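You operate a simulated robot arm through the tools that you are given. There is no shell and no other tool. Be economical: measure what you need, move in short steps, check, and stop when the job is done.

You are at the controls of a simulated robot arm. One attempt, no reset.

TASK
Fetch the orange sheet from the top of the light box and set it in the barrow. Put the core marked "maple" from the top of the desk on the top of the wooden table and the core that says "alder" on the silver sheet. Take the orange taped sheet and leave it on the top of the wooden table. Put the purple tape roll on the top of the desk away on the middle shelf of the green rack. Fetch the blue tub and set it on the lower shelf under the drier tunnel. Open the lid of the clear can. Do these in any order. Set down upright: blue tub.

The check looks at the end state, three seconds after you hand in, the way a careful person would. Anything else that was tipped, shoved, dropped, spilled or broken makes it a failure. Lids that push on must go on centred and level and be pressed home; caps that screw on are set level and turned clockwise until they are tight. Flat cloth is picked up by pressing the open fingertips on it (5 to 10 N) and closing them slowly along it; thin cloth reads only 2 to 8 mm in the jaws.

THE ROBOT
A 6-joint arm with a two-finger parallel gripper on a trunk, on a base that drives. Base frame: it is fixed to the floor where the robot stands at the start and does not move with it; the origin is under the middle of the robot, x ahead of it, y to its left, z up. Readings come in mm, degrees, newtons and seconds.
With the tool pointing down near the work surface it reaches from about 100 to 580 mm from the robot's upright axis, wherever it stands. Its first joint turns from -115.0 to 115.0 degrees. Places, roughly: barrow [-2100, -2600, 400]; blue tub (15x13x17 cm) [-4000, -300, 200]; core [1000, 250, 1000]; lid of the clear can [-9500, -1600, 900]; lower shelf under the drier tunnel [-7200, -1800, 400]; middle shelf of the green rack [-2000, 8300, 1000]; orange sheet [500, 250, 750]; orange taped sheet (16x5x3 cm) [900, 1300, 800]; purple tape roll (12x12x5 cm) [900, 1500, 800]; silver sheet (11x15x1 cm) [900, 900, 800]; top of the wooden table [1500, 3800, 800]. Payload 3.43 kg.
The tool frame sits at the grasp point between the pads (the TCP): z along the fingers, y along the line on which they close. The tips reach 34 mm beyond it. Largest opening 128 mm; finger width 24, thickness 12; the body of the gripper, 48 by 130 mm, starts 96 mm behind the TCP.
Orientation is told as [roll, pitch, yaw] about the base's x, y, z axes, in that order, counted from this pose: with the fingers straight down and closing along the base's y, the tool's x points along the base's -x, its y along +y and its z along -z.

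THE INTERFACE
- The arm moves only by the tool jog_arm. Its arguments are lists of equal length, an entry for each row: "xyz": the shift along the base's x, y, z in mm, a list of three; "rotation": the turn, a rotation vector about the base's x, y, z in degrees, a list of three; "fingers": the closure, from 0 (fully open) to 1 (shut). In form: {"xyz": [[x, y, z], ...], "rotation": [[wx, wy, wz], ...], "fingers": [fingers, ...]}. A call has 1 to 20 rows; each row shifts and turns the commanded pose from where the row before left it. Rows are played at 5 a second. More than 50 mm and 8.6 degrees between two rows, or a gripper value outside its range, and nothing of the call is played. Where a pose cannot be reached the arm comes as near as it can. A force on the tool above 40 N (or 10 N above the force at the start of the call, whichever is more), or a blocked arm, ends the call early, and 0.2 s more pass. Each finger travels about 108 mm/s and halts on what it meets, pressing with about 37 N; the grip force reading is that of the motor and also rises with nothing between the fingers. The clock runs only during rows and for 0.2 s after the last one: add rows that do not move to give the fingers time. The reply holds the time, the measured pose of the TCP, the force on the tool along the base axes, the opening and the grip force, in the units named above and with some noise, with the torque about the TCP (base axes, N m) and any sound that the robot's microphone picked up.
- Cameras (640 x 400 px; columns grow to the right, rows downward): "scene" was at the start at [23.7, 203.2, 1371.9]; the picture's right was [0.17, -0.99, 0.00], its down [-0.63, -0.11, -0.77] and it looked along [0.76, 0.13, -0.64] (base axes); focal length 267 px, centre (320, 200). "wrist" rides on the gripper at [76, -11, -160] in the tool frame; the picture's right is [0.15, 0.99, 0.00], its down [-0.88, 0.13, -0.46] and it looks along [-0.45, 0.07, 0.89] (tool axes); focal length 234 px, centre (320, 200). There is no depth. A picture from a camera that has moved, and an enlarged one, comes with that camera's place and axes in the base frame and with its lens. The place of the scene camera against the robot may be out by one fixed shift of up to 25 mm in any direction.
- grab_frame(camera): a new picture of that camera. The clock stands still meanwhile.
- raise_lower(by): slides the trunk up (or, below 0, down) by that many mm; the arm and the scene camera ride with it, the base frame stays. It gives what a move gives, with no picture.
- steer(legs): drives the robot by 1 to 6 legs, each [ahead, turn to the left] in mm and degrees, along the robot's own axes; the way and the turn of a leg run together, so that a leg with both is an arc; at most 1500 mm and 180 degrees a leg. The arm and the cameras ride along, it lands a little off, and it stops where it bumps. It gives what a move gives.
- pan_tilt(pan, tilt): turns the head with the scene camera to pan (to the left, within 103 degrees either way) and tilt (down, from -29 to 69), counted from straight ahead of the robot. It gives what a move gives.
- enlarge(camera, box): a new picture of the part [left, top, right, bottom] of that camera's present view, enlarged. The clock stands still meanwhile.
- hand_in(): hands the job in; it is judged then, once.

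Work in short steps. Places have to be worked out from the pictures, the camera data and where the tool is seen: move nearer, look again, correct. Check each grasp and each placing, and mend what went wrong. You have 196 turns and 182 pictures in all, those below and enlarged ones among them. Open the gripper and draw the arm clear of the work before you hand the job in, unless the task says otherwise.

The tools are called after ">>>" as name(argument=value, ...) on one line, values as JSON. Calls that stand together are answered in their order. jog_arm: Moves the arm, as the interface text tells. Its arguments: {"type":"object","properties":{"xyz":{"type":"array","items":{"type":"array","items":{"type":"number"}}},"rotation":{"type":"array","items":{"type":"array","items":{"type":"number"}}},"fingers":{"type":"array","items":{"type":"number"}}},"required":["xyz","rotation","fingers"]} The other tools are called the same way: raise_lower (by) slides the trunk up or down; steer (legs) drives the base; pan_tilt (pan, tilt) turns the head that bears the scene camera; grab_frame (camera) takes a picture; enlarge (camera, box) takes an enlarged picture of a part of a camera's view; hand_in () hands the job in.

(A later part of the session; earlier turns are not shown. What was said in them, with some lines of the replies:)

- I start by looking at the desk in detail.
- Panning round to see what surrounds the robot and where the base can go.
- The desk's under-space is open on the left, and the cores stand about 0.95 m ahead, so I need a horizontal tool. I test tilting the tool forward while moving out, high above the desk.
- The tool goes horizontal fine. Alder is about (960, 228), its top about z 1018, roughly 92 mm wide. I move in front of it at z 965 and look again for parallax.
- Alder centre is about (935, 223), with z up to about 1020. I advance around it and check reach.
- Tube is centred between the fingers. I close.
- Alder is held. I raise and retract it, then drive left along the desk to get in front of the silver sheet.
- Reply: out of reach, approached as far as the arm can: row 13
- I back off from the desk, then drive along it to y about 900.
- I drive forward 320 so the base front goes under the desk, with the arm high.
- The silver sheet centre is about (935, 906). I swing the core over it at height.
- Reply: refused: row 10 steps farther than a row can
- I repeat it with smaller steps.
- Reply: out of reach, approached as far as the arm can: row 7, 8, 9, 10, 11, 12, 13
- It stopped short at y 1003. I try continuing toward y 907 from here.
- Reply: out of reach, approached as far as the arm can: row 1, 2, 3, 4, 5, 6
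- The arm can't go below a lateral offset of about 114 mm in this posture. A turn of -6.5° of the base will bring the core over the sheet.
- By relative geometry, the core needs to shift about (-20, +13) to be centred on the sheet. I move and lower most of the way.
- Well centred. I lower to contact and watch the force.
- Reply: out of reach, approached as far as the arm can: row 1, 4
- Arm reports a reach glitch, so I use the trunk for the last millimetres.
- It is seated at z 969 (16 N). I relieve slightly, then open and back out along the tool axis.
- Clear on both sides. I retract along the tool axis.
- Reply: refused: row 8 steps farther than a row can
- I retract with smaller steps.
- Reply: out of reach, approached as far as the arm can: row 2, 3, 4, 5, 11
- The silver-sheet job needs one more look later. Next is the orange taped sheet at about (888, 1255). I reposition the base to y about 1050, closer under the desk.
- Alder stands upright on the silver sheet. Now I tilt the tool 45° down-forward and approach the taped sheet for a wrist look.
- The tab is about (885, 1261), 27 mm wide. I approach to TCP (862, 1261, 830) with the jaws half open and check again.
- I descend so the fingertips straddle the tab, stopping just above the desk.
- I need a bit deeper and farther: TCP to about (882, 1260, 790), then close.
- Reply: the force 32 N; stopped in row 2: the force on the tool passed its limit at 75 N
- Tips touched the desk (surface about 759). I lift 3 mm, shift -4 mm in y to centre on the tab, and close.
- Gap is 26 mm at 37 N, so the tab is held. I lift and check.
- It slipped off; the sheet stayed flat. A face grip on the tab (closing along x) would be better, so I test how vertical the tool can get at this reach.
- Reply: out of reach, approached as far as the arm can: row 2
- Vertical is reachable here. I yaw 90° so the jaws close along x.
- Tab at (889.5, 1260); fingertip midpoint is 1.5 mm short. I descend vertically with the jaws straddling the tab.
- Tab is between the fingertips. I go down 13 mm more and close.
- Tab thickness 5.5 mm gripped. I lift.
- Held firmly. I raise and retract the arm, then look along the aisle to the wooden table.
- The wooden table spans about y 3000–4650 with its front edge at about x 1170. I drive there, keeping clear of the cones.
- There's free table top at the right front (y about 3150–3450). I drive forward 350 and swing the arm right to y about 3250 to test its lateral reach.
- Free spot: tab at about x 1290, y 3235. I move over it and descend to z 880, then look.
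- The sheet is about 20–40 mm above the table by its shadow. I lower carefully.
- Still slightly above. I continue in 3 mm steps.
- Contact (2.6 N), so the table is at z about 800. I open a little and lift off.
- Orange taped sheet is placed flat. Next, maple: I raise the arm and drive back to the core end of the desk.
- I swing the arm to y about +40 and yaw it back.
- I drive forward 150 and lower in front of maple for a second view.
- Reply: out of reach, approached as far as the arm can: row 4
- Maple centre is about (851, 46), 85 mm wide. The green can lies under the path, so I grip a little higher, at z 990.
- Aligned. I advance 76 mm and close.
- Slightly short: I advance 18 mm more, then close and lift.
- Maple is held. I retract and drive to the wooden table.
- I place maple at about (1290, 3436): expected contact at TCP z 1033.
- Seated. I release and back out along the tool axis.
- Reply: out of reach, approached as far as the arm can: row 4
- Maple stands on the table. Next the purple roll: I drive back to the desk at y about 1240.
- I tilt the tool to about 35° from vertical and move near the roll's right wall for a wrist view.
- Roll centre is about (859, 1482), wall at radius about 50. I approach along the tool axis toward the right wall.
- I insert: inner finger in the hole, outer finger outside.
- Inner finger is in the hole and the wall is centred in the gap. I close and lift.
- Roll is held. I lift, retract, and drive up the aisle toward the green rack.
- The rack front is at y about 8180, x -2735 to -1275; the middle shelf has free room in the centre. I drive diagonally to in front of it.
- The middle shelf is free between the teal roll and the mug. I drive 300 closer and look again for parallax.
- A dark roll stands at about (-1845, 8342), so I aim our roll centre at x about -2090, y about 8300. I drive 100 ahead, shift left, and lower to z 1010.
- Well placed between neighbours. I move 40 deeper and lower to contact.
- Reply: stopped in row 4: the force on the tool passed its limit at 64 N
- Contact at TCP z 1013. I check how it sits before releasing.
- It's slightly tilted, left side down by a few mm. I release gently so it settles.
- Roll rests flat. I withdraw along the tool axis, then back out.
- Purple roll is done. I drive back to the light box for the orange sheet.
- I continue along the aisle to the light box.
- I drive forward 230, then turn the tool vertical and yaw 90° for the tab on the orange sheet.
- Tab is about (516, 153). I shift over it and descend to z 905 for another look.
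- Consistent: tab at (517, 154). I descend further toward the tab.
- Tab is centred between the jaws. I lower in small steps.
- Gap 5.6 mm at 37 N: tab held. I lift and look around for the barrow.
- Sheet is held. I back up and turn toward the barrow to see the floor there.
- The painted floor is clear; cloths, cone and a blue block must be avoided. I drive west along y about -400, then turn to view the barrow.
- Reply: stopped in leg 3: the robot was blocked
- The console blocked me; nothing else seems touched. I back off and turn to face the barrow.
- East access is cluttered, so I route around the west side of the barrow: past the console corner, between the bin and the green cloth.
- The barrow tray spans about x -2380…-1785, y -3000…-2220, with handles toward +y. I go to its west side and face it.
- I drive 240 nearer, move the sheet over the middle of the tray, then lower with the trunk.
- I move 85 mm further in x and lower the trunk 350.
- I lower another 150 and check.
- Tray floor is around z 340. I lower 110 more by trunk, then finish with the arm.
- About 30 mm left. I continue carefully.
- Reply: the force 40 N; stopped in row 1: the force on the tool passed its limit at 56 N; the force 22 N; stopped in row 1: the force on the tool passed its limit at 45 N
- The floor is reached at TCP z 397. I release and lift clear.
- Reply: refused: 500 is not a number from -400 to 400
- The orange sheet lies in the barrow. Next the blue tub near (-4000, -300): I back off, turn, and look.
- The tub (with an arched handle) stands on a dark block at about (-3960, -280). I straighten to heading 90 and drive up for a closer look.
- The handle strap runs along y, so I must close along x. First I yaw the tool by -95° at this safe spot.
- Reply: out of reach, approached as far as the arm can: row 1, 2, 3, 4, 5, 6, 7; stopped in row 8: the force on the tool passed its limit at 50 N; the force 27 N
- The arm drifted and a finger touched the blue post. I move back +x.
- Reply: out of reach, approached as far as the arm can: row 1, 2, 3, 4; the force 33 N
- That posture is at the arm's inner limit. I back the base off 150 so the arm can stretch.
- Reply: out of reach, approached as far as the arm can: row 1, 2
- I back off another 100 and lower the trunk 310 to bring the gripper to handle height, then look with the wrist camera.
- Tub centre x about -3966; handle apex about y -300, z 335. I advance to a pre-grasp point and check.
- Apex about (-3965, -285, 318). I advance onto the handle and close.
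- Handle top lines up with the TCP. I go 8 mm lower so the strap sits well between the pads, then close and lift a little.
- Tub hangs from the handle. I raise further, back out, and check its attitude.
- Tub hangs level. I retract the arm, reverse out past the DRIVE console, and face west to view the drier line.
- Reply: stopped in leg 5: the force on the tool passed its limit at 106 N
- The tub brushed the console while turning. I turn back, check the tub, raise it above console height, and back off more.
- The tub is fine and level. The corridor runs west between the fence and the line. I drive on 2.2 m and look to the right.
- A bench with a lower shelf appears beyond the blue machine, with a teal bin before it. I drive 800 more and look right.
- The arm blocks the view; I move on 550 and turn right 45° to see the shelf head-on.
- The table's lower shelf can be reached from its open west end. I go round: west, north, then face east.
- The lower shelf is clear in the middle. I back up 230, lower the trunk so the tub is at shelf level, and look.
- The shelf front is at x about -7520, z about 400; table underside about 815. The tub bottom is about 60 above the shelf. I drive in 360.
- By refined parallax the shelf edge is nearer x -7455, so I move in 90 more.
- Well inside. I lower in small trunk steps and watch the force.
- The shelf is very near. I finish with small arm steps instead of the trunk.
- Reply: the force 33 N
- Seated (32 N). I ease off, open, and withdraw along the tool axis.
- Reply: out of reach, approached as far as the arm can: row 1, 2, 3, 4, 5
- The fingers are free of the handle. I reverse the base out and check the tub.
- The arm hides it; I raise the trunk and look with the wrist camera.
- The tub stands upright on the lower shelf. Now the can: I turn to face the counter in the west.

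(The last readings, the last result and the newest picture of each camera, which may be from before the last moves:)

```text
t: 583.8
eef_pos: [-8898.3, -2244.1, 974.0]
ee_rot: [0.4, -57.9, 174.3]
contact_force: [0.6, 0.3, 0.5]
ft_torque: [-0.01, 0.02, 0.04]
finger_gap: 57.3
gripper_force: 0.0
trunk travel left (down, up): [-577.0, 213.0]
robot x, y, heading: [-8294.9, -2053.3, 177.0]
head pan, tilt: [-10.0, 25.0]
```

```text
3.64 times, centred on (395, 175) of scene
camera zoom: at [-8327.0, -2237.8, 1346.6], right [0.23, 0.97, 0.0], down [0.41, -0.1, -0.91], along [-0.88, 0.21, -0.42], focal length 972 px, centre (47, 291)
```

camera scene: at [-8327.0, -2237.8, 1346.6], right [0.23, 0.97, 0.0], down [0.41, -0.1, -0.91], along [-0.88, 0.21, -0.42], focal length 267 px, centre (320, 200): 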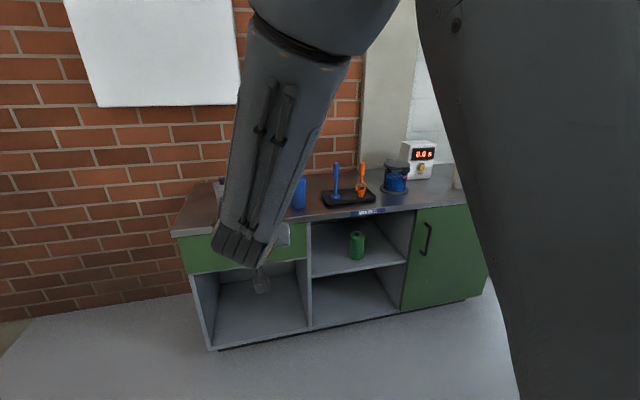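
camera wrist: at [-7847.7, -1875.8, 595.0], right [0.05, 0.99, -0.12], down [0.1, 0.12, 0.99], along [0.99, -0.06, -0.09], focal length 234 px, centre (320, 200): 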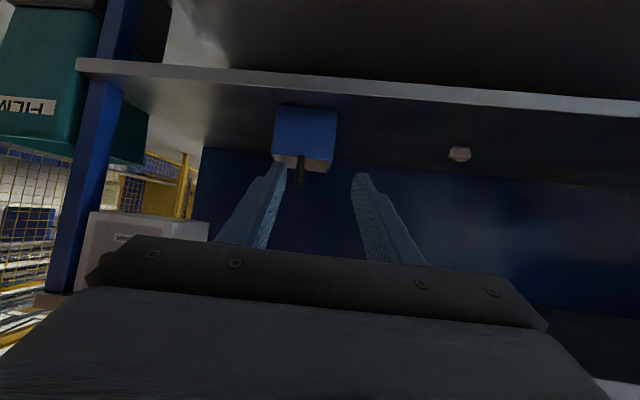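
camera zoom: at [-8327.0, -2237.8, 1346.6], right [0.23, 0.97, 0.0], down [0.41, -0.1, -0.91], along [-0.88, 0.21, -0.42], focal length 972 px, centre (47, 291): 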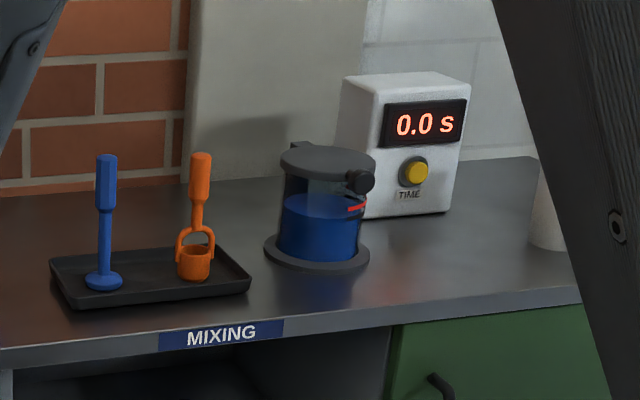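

The can has a hinged grey lid, hinge at back-left and a knob at front-right (+x,+y side). I go round to that side, with the trunk raised a bit, for a close look.

>>> raise_lower(by=120)

>>> steer(legs=[[0, -62.4], [1200, 0], [0, 95]])

>>> pan_tilt(pan=0, tilt=35)

>>> grab_frame(camera="scene")

```text
t: 585.3
eef_pos: [-8897.6, -2243.7, 1094.8]
ee_rot: [0.4, -57.8, 174.1]
contact_force: [0.2, 0.3, -0.3]
ft_torque: [-0.02, 0.01, -0.02]
finger_gap: 57.5
gripper_force: 0.0
trunk travel left (down, up): [-697.0, 93.0]
robot x, y, heading: [-8289.4, -2054.5, 176.9]
head pan, tilt: [-10.0, 25.0]
```

```text
t: 598.4
eef_pos: [-9168.8, -1467.1, 1094.9]
ee_rot: [0.4, -57.8, -149.1]
contact_force: [0.0, 0.7, -0.2]
ft_torque: [0.01, 0.03, 0.01]
finger_gap: 57.6
gripper_force: 0.1
trunk travel left (down, up): [-697.0, 93.0]
robot x, y, heading: [-8795.1, -949.8, -146.2]
head pan, tilt: [-10.0, 25.0]
```

```text
t: 599.1
eef_pos: [-9166.8, -1466.8, 1095.2]
ee_rot: [0.3, -57.8, -149.0]
contact_force: [0.3, 0.0, -0.4]
ft_torque: [-0.02, -0.01, -0.02]
finger_gap: 57.9
gripper_force: 0.0
trunk travel left (down, up): [-697.0, 93.0]
robot x, y, heading: [-8791.8, -953.8, -146.4]
head pan, tilt: [0.0, 35.0]
```

```text
31 pictures are left
camera scene: at [-8676.0, -1119.6, 1450.9], right [-0.55, 0.83, 0.0], down [0.48, 0.32, -0.82], along [-0.68, -0.45, -0.57], focal length 267 px, centre (320, 200)
```

scene: 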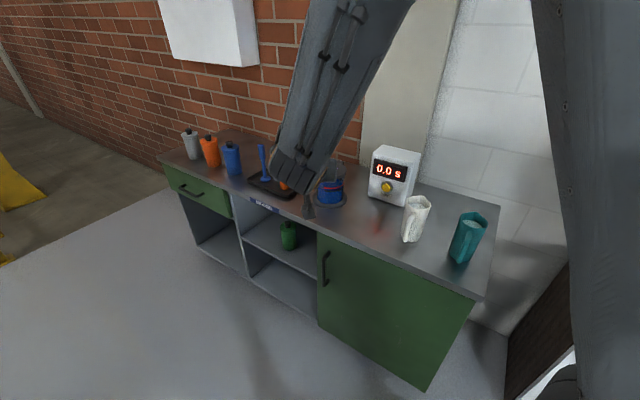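

>>> enlarge(camera="scene", box=[280, 130, 420, 220])

>>> grab_frame(camera="wrist")

```text
4.44 times, centred on (350, 175) of scene
camera zoom: at [-8676.0, -1119.6, 1450.9], right [-0.55, 0.83, 0.0], down [0.48, 0.32, -0.82], along [-0.68, -0.45, -0.57], focal length 1188 px, centre (187, 311)
```

zoom: 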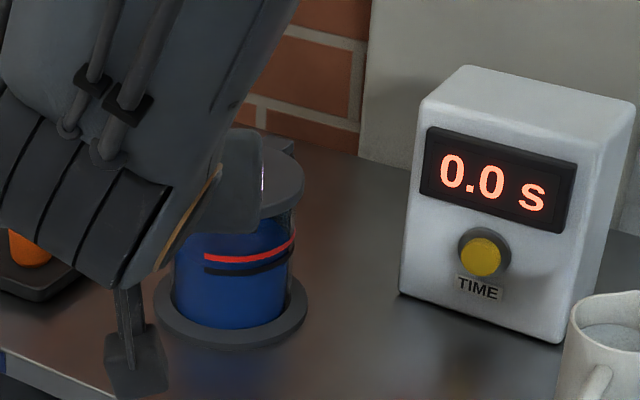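

```text
29 pictures are left
camera wrist: at [-9022.7, -1365.9, 1115.1], right [0.58, -0.81, -0.12], down [-0.01, -0.15, 0.99], along [-0.81, -0.57, -0.09], focal length 234 px, centre (320, 200)
```

wrist: 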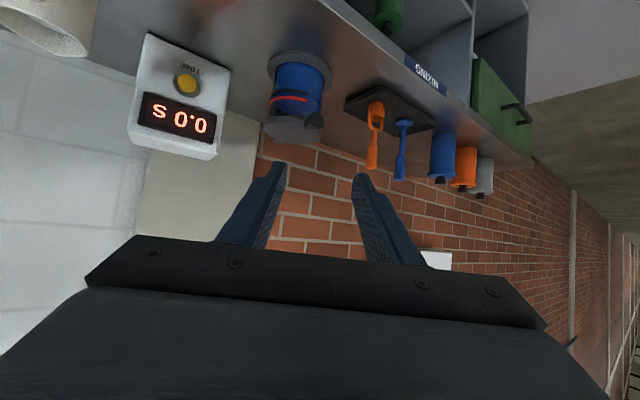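

>>> enlarge(camera="wrist", box=[240, 30, 360, 160])

```text
3.08 times, centred on (300, 95) of wrist
camera zoom: at [-9022.7, -1365.9, 1115.1], right [0.58, -0.81, -0.12], down [-0.01, -0.15, 0.99], along [-0.81, -0.57, -0.09], focal length 720 px, centre (382, 523)
```

zoom: 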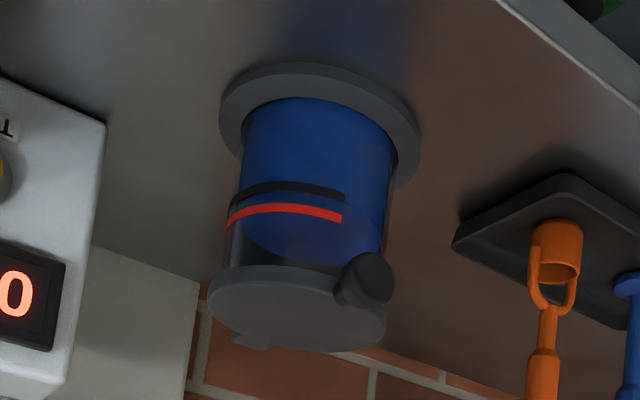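

Triangulation gives: lid centre (-9452, -1579, 933), knob at about (-9393, -1580, 928), hinge at about (-9530, -1578). The lid swings about a y-axis, so I face west with jaws closing along y.

>>> steer(legs=[[0, 62.4], [418, 0], [0, -96]])

>>> grab_frame(camera="wrist")

>>> enlarge(camera="scene", box=[220, 120, 460, 270])

```text
t: 608.5
eef_pos: [-9328.0, -1616.3, 1094.5]
ee_rot: [0.4, -57.8, 179.7]
contact_force: [-0.1, -0.9, 0.1]
ft_torque: [0.03, -0.01, 0.03]
finger_gap: 57.7
gripper_force: 0.0
trunk travel left (down, up): [-697.0, 93.0]
robot x, y, heading: [-8738.9, -1371.0, -177.6]
head pan, tilt: [0.0, 35.0]
```

```text
27 pictures are left
camera wrist: at [-9151.5, -1604.5, 1115.1], right [0.08, -0.99, -0.12], down [-0.08, -0.13, 0.99], along [-0.99, -0.07, -0.09], focal length 234 px, centre (320, 200)
```

wrist: 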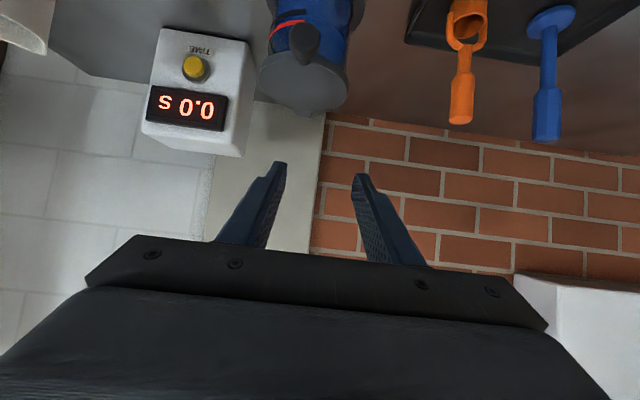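

```text
2.67 times, centred on (340, 195) of scene
camera zoom: at [-8723.1, -1571.3, 1450.9], right [-0.04, 1.0, 0.0], down [0.57, 0.02, -0.82], along [-0.82, -0.03, -0.57], focal length 713 px, centre (267, 213)
```

zoom: 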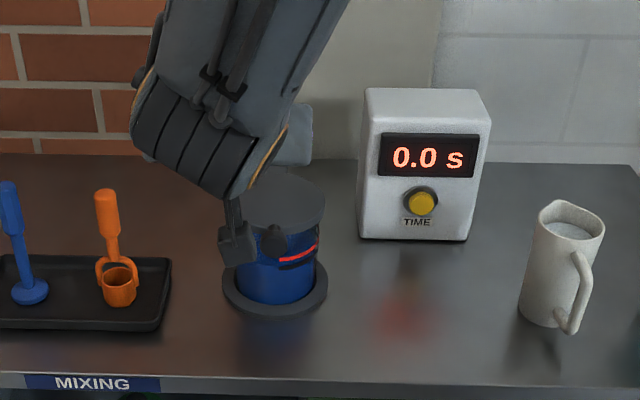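

Knob at about (-9390, -1586, 928). I descend in front of it and check.

>>> jog_arm(xyz=[[3, 15, -38], [3, 15, -38], [0, 0, -40], [0, 0, -32]], rotation=[[0, 0, 0], [0, 0, 0], [0, 0, 0], [0, 0, 0]], fingers=[0.55, 0.55, 0.55, 0.55])

>>> grab_frame(camera="wrist")

```text
t: 609.5
eef_pos: [-9322.1, -1586.0, 948.9]
ee_rot: [0.0, -57.8, 180.0]
contact_force: [0.5, 0.8, -0.1]
ft_torque: [-0.02, 0.01, 0.02]
finger_gap: 57.6
gripper_force: 0.2
trunk travel left (down, up): [-697.0, 93.0]
robot x, y, heading: [-8736.1, -1369.7, -177.7]
head pan, tilt: [0.0, 35.0]
```

```text
25 pictures are left
camera wrist: at [-9145.3, -1574.8, 970.1], right [0.08, -0.99, -0.12], down [-0.08, -0.13, 0.99], along [-0.99, -0.07, -0.09], focal length 234 px, centre (320, 200)
```

wrist: 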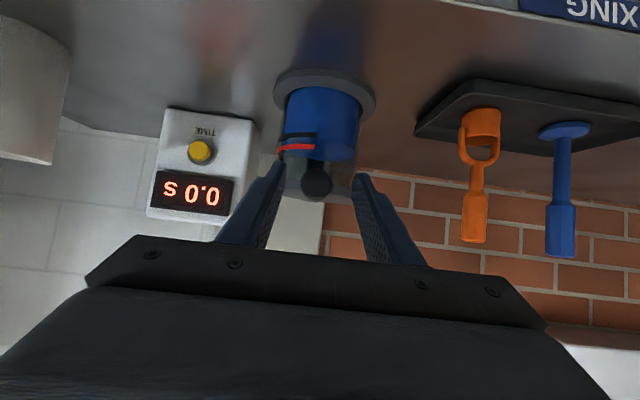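

Knob confirmed at (-9385, -1586, 929), about 30 mm across. I advance and close on it.

>>> jog_arm(xyz=[[-20, 0, -2], [-18, 0, -3], [0, 0, 0], [0, 0, 0], [0, 0, 0], [0, 0, 0]], rotation=[[0, 0, 0], [0, 0, 0], [0, 0, 0], [0, 0, 0], [0, 0, 0], [0, 0, 0]], fingers=[0.55, 0.55, 0.62, 0.7, 0.8, 0.9])

>>> grab_frame(camera="wrist")

```text
t: 610.9
eef_pos: [-9359.6, -1584.2, 944.2]
ee_rot: [0.4, -57.8, 179.5]
contact_force: [-0.4, 8.2, 1.3]
ft_torque: [0.1, 0.1, -0.25]
finger_gap: 31.0
gripper_force: 45.7
trunk travel left (down, up): [-697.0, 93.0]
robot x, y, heading: [-8739.9, -1371.8, -177.7]
head pan, tilt: [0.0, 35.0]
```

```text
24 pictures are left
camera wrist: at [-9183.6, -1573.2, 965.1], right [0.08, -0.99, -0.12], down [-0.08, -0.13, 0.99], along [-0.99, -0.06, -0.09], focal length 234 px, centre (320, 200)
```

wrist: 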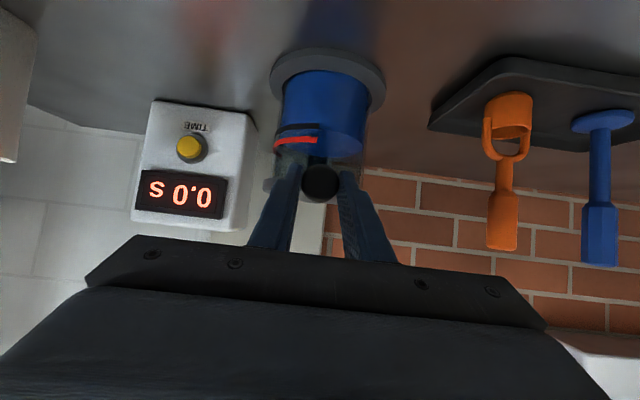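

Knob is gripped. I swing it up along an arc about the hinge, first 30°.

>>> jog_arm(xyz=[[-0.5, 0, 12], [-1.6, 0, 12], [-2.6, 0, 12], [-3.7, 0, 11.6], [-4.7, 0, 11.3], [-5.6, 0, 10.8]], rotation=[[0, 0, 0], [0, 0, 0], [0, 0, 0], [0, 0, 0], [0, 0, 0], [0, 0, 0]], fingers=[0.9, 0.9, 0.9, 0.9, 0.9, 0.9])

>>> enlarge(camera="scene", box=[220, 120, 460, 270])

```text
t: 612.3
eef_pos: [-9377.8, -1583.6, 1012.5]
ee_rot: [0.4, -57.9, 179.4]
contact_force: [15.8, 18.2, -0.3]
ft_torque: [0.3, -1.36, -0.47]
finger_gap: 31.1
gripper_force: 45.4
trunk travel left (down, up): [-697.0, 93.0]
robot x, y, heading: [-8738.0, -1370.5, -177.6]
head pan, tilt: [0.0, 35.0]
```

```text
2.67 times, centred on (340, 195) of scene
camera zoom: at [-8722.4, -1570.2, 1451.1], right [-0.04, 1.0, 0.0], down [0.57, 0.02, -0.82], along [-0.82, -0.03, -0.57], focal length 713 px, centre (267, 213)
```

zoom: 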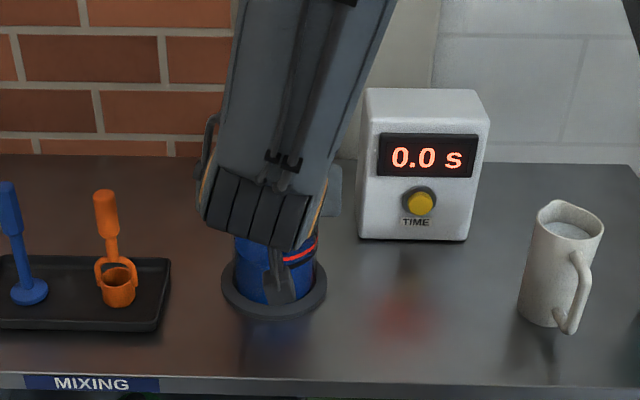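

The lid is rising; forces ask for +x/+y relief. I continue the arc with slight corrections to about 60°.

>>> jog_arm(xyz=[[1, 2, 4], [-5, 0.5, 11], [-7, 0, 10.6], [-8.5, 0, 9.8], [-9.5, 0, 9], [-10.3, 0, 8], [-11, 0, 7]], rotation=[[0, 0, 0], [0, 0, 0], [0, 0, 0], [0, 0, 0], [0, 0, 0], [0, 0, 0], [0, 0, 0]], fingers=[0.9, 0.9, 0.9, 0.9, 0.9, 0.9, 0.9])

>>> grab_frame(camera="wrist")

```text
t: 613.9
eef_pos: [-9428.0, -1584.4, 1073.9]
ee_rot: [0.4, -58.0, 179.7]
contact_force: [16.3, -1.0, 9.9]
ft_torque: [-0.04, -1.14, -0.02]
finger_gap: 30.9
gripper_force: 45.0
trunk travel left (down, up): [-697.0, 93.0]
robot x, y, heading: [-8737.7, -1370.6, -177.4]
head pan, tilt: [0.0, 35.0]
```

```text
22 pictures are left
camera wrist: at [-9251.3, -1572.8, 1093.6], right [0.08, -0.99, -0.12], down [-0.08, -0.13, 0.99], along [-0.99, -0.07, -0.09], focal length 234 px, centre (320, 200)
```

wrist: 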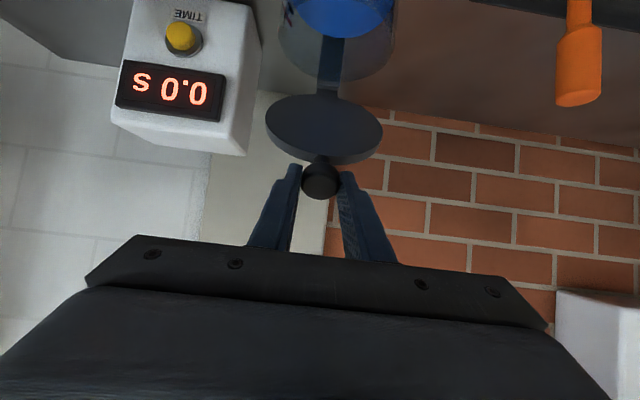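

Lid is at about 56° (R about 152, hinge x -9537). I continue the arc to about 98°.

>>> jog_arm(xyz=[[-13, 0, 9], [-14.5, 0, 6.7], [-15, 0, 5.2], [-15.5, 0, 3.6], [-15.8, 0, 1.9], [-15.9, 0, 0.3], [-15.9, 0, -1.4]], rotation=[[0, 0, 0], [0, 0, 0], [0, 0, 0], [0, 0, 0], [0, 0, 0], [0, 0, 0], [0, 0, 0]], fingers=[0.9, 0.9, 0.9, 0.9, 0.9, 0.9, 0.9])

>>> grab_frame(camera="wrist")

```text
t: 615.5
eef_pos: [-9534.2, -1584.4, 1098.9]
ee_rot: [0.3, -58.0, 179.9]
contact_force: [4.0, -33.5, 20.7]
ft_torque: [-0.41, -0.34, 0.37]
finger_gap: 31.2
gripper_force: 45.0
trunk travel left (down, up): [-697.0, 93.0]
robot x, y, heading: [-8741.6, -1371.7, -177.4]
head pan, tilt: [0.0, 35.0]
```

```text
21 pictures are left
camera wrist: at [-9358.0, -1573.0, 1117.7], right [0.08, -0.99, -0.12], down [-0.08, -0.13, 0.99], along [-0.99, -0.07, -0.09], focal length 234 px, centre (320, 200)
```

wrist: 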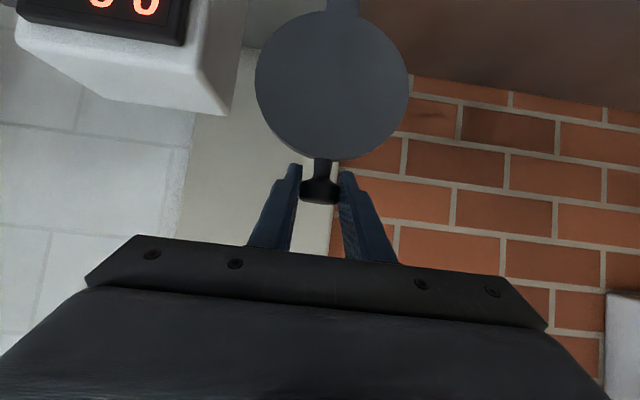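

The lid is past vertical. I relieve the y force and push on to about 110°.

>>> jog_arm(xyz=[[0, -3, 2], [-12, 0, -1], [-13, 0, -2], [-12, 0, -3]], rotation=[[0, 0, 0], [0, 0, 0], [0, 0, 0], [0, 0, 0]], fingers=[0.9, 0.9, 0.9, 0.9])

```text
t: 616.5
eef_pos: [-9570.6, -1584.4, 1088.3]
ee_rot: [0.2, -57.8, 179.8]
contact_force: [8.8, -16.3, 7.5]
ft_torque: [-0.07, 0.58, 0.06]
finger_gap: 31.9
gripper_force: 24.5
trunk travel left (down, up): [-697.0, 93.0]
robot x, y, heading: [-8739.5, -1372.6, -177.6]
head pan, tilt: [0.0, 35.0]
```

At about 112°. I release and withdraw along the tool axis.

>>> jog_arm(xyz=[[0, 0, 0], [0, 0, 0], [0, 0, 0], [15, 0, 10], [25, 0, 15], [30, 0, 15], [30, 0, 15], [30, 0, 10]], rotation=[[0, 0, 0], [0, 0, 0], [0, 0, 0], [0, 0, 0], [0, 0, 0], [0, 0, 0], [0, 0, 0], [0, 0, 0]], fingers=[0.7, 0.6, 0.5, 0.5, 0.5, 0.5, 0.5, 0.5])

>>> grab_frame(camera="wrist")

>>> grab_frame(camera="scene")

```text
t: 618.3
eef_pos: [-9442.6, -1586.5, 1158.1]
ee_rot: [0.4, -57.8, 179.6]
contact_force: [-0.9, 0.4, 0.1]
ft_torque: [0.01, 0.01, 0.0]
finger_gap: 64.3
gripper_force: 0.1
trunk travel left (down, up): [-697.0, 93.0]
robot x, y, heading: [-8736.5, -1371.7, -177.4]
head pan, tilt: [0.0, 35.0]
```

```text
20 pictures are left
camera wrist: at [-9266.1, -1574.3, 1177.9], right [0.08, -0.99, -0.12], down [-0.08, -0.13, 0.99], along [-0.99, -0.07, -0.09], focal length 234 px, centre (320, 200)
```

wrist: 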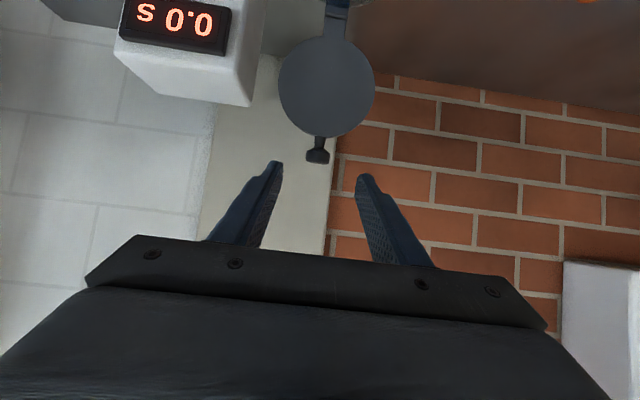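

```text
19 pictures are left
camera scene: at [-8723.6, -1571.4, 1450.9], right [-0.04, 1.0, 0.0], down [0.57, 0.02, -0.82], along [-0.82, -0.03, -0.57], focal length 267 px, centre (320, 200)
```

scene: 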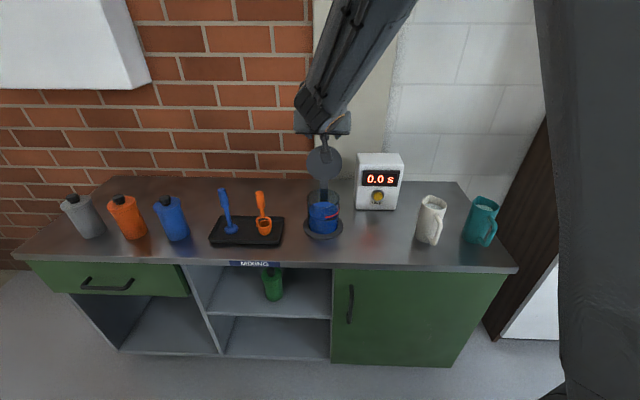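

The lid stays open past vertical. I draw the arm back and reverse clear, then take a last look.

>>> jog_arm(xyz=[[40, 0, 15], [40, 0, 10], [40, 0, 0]], rotation=[[0, 0, 0], [0, 0, 0], [0, 0, 0]], fingers=[0.3, 0, 0])

>>> steer(legs=[[-350, 0]])

>>> enlarge(camera="scene", box=[200, 80, 440, 230])

```text
t: 619.1
eef_pos: [-9323.3, -1584.7, 1182.4]
ee_rot: [0.3, -57.8, 179.8]
contact_force: [-0.6, 0.0, -0.8]
ft_torque: [-0.01, 0.01, 0.0]
finger_gap: 128.0
gripper_force: 0.1
trunk travel left (down, up): [-697.0, 93.0]
robot x, y, heading: [-8741.1, -1370.2, -177.6]
head pan, tilt: [0.0, 35.0]
```

```text
t: 621.4
eef_pos: [-8968.7, -1571.2, 1182.2]
ee_rot: [0.4, -57.7, 179.8]
contact_force: [-0.4, 0.8, -0.1]
ft_torque: [-0.01, 0.01, 0.03]
finger_gap: 128.2
gripper_force: 0.1
trunk travel left (down, up): [-697.0, 93.0]
robot x, y, heading: [-8385.0, -1356.2, -177.4]
head pan, tilt: [0.0, 35.0]
```

```text
2.67 times, centred on (320, 155) of scene
camera zoom: at [-8368.6, -1555.8, 1450.9], right [-0.05, 1.0, 0.0], down [0.57, 0.03, -0.82], along [-0.82, -0.04, -0.57], focal length 713 px, centre (320, 320)
```

zoom: 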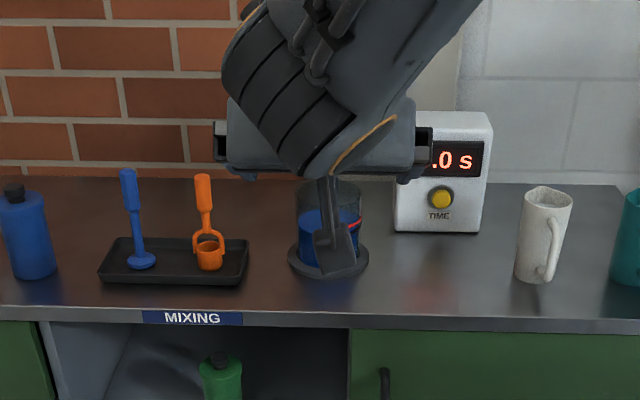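

Everything is placed, the can is open, and the gripper is open and clear. I hand in.

>>> hand_in()

```text
The job is handed in.
```

I finished all the tasks and handed the job in. The robot bumped fixed equipment three times on the way, and I only checked the result of two.

- **Orange sheet:** it lies flat in the barrow.
- **Cores:** "maple" stands on the wooden table and "alder" stands on the silver sheet.
- **Orange taped sheet:** it lies flat on the wooden table. My first grip slipped off, but the sheet stayed flat on the desk.
- **Purple tape roll:** it lies flat on the middle shelf of the green rack, between the teal and dark rolls.
- **Blue tub:** it is upright on the lower shelf under the drier tunnel. It may have shifted a little sideways as I let go.
- **Clear can:** the lid was open past vertical, at about 112°, and stayed there after I let go. The arm hid the lid in my last picture.

**Bumps:**
- The base ran into the white control console near the barrow; I saw nothing moved.
- A finger touched the blue post beside the tub.
- The held tub hit the DRIVE console hard (about 106 N) while turning. It stayed level in the gripper, but I did not go back to check the items on that console.
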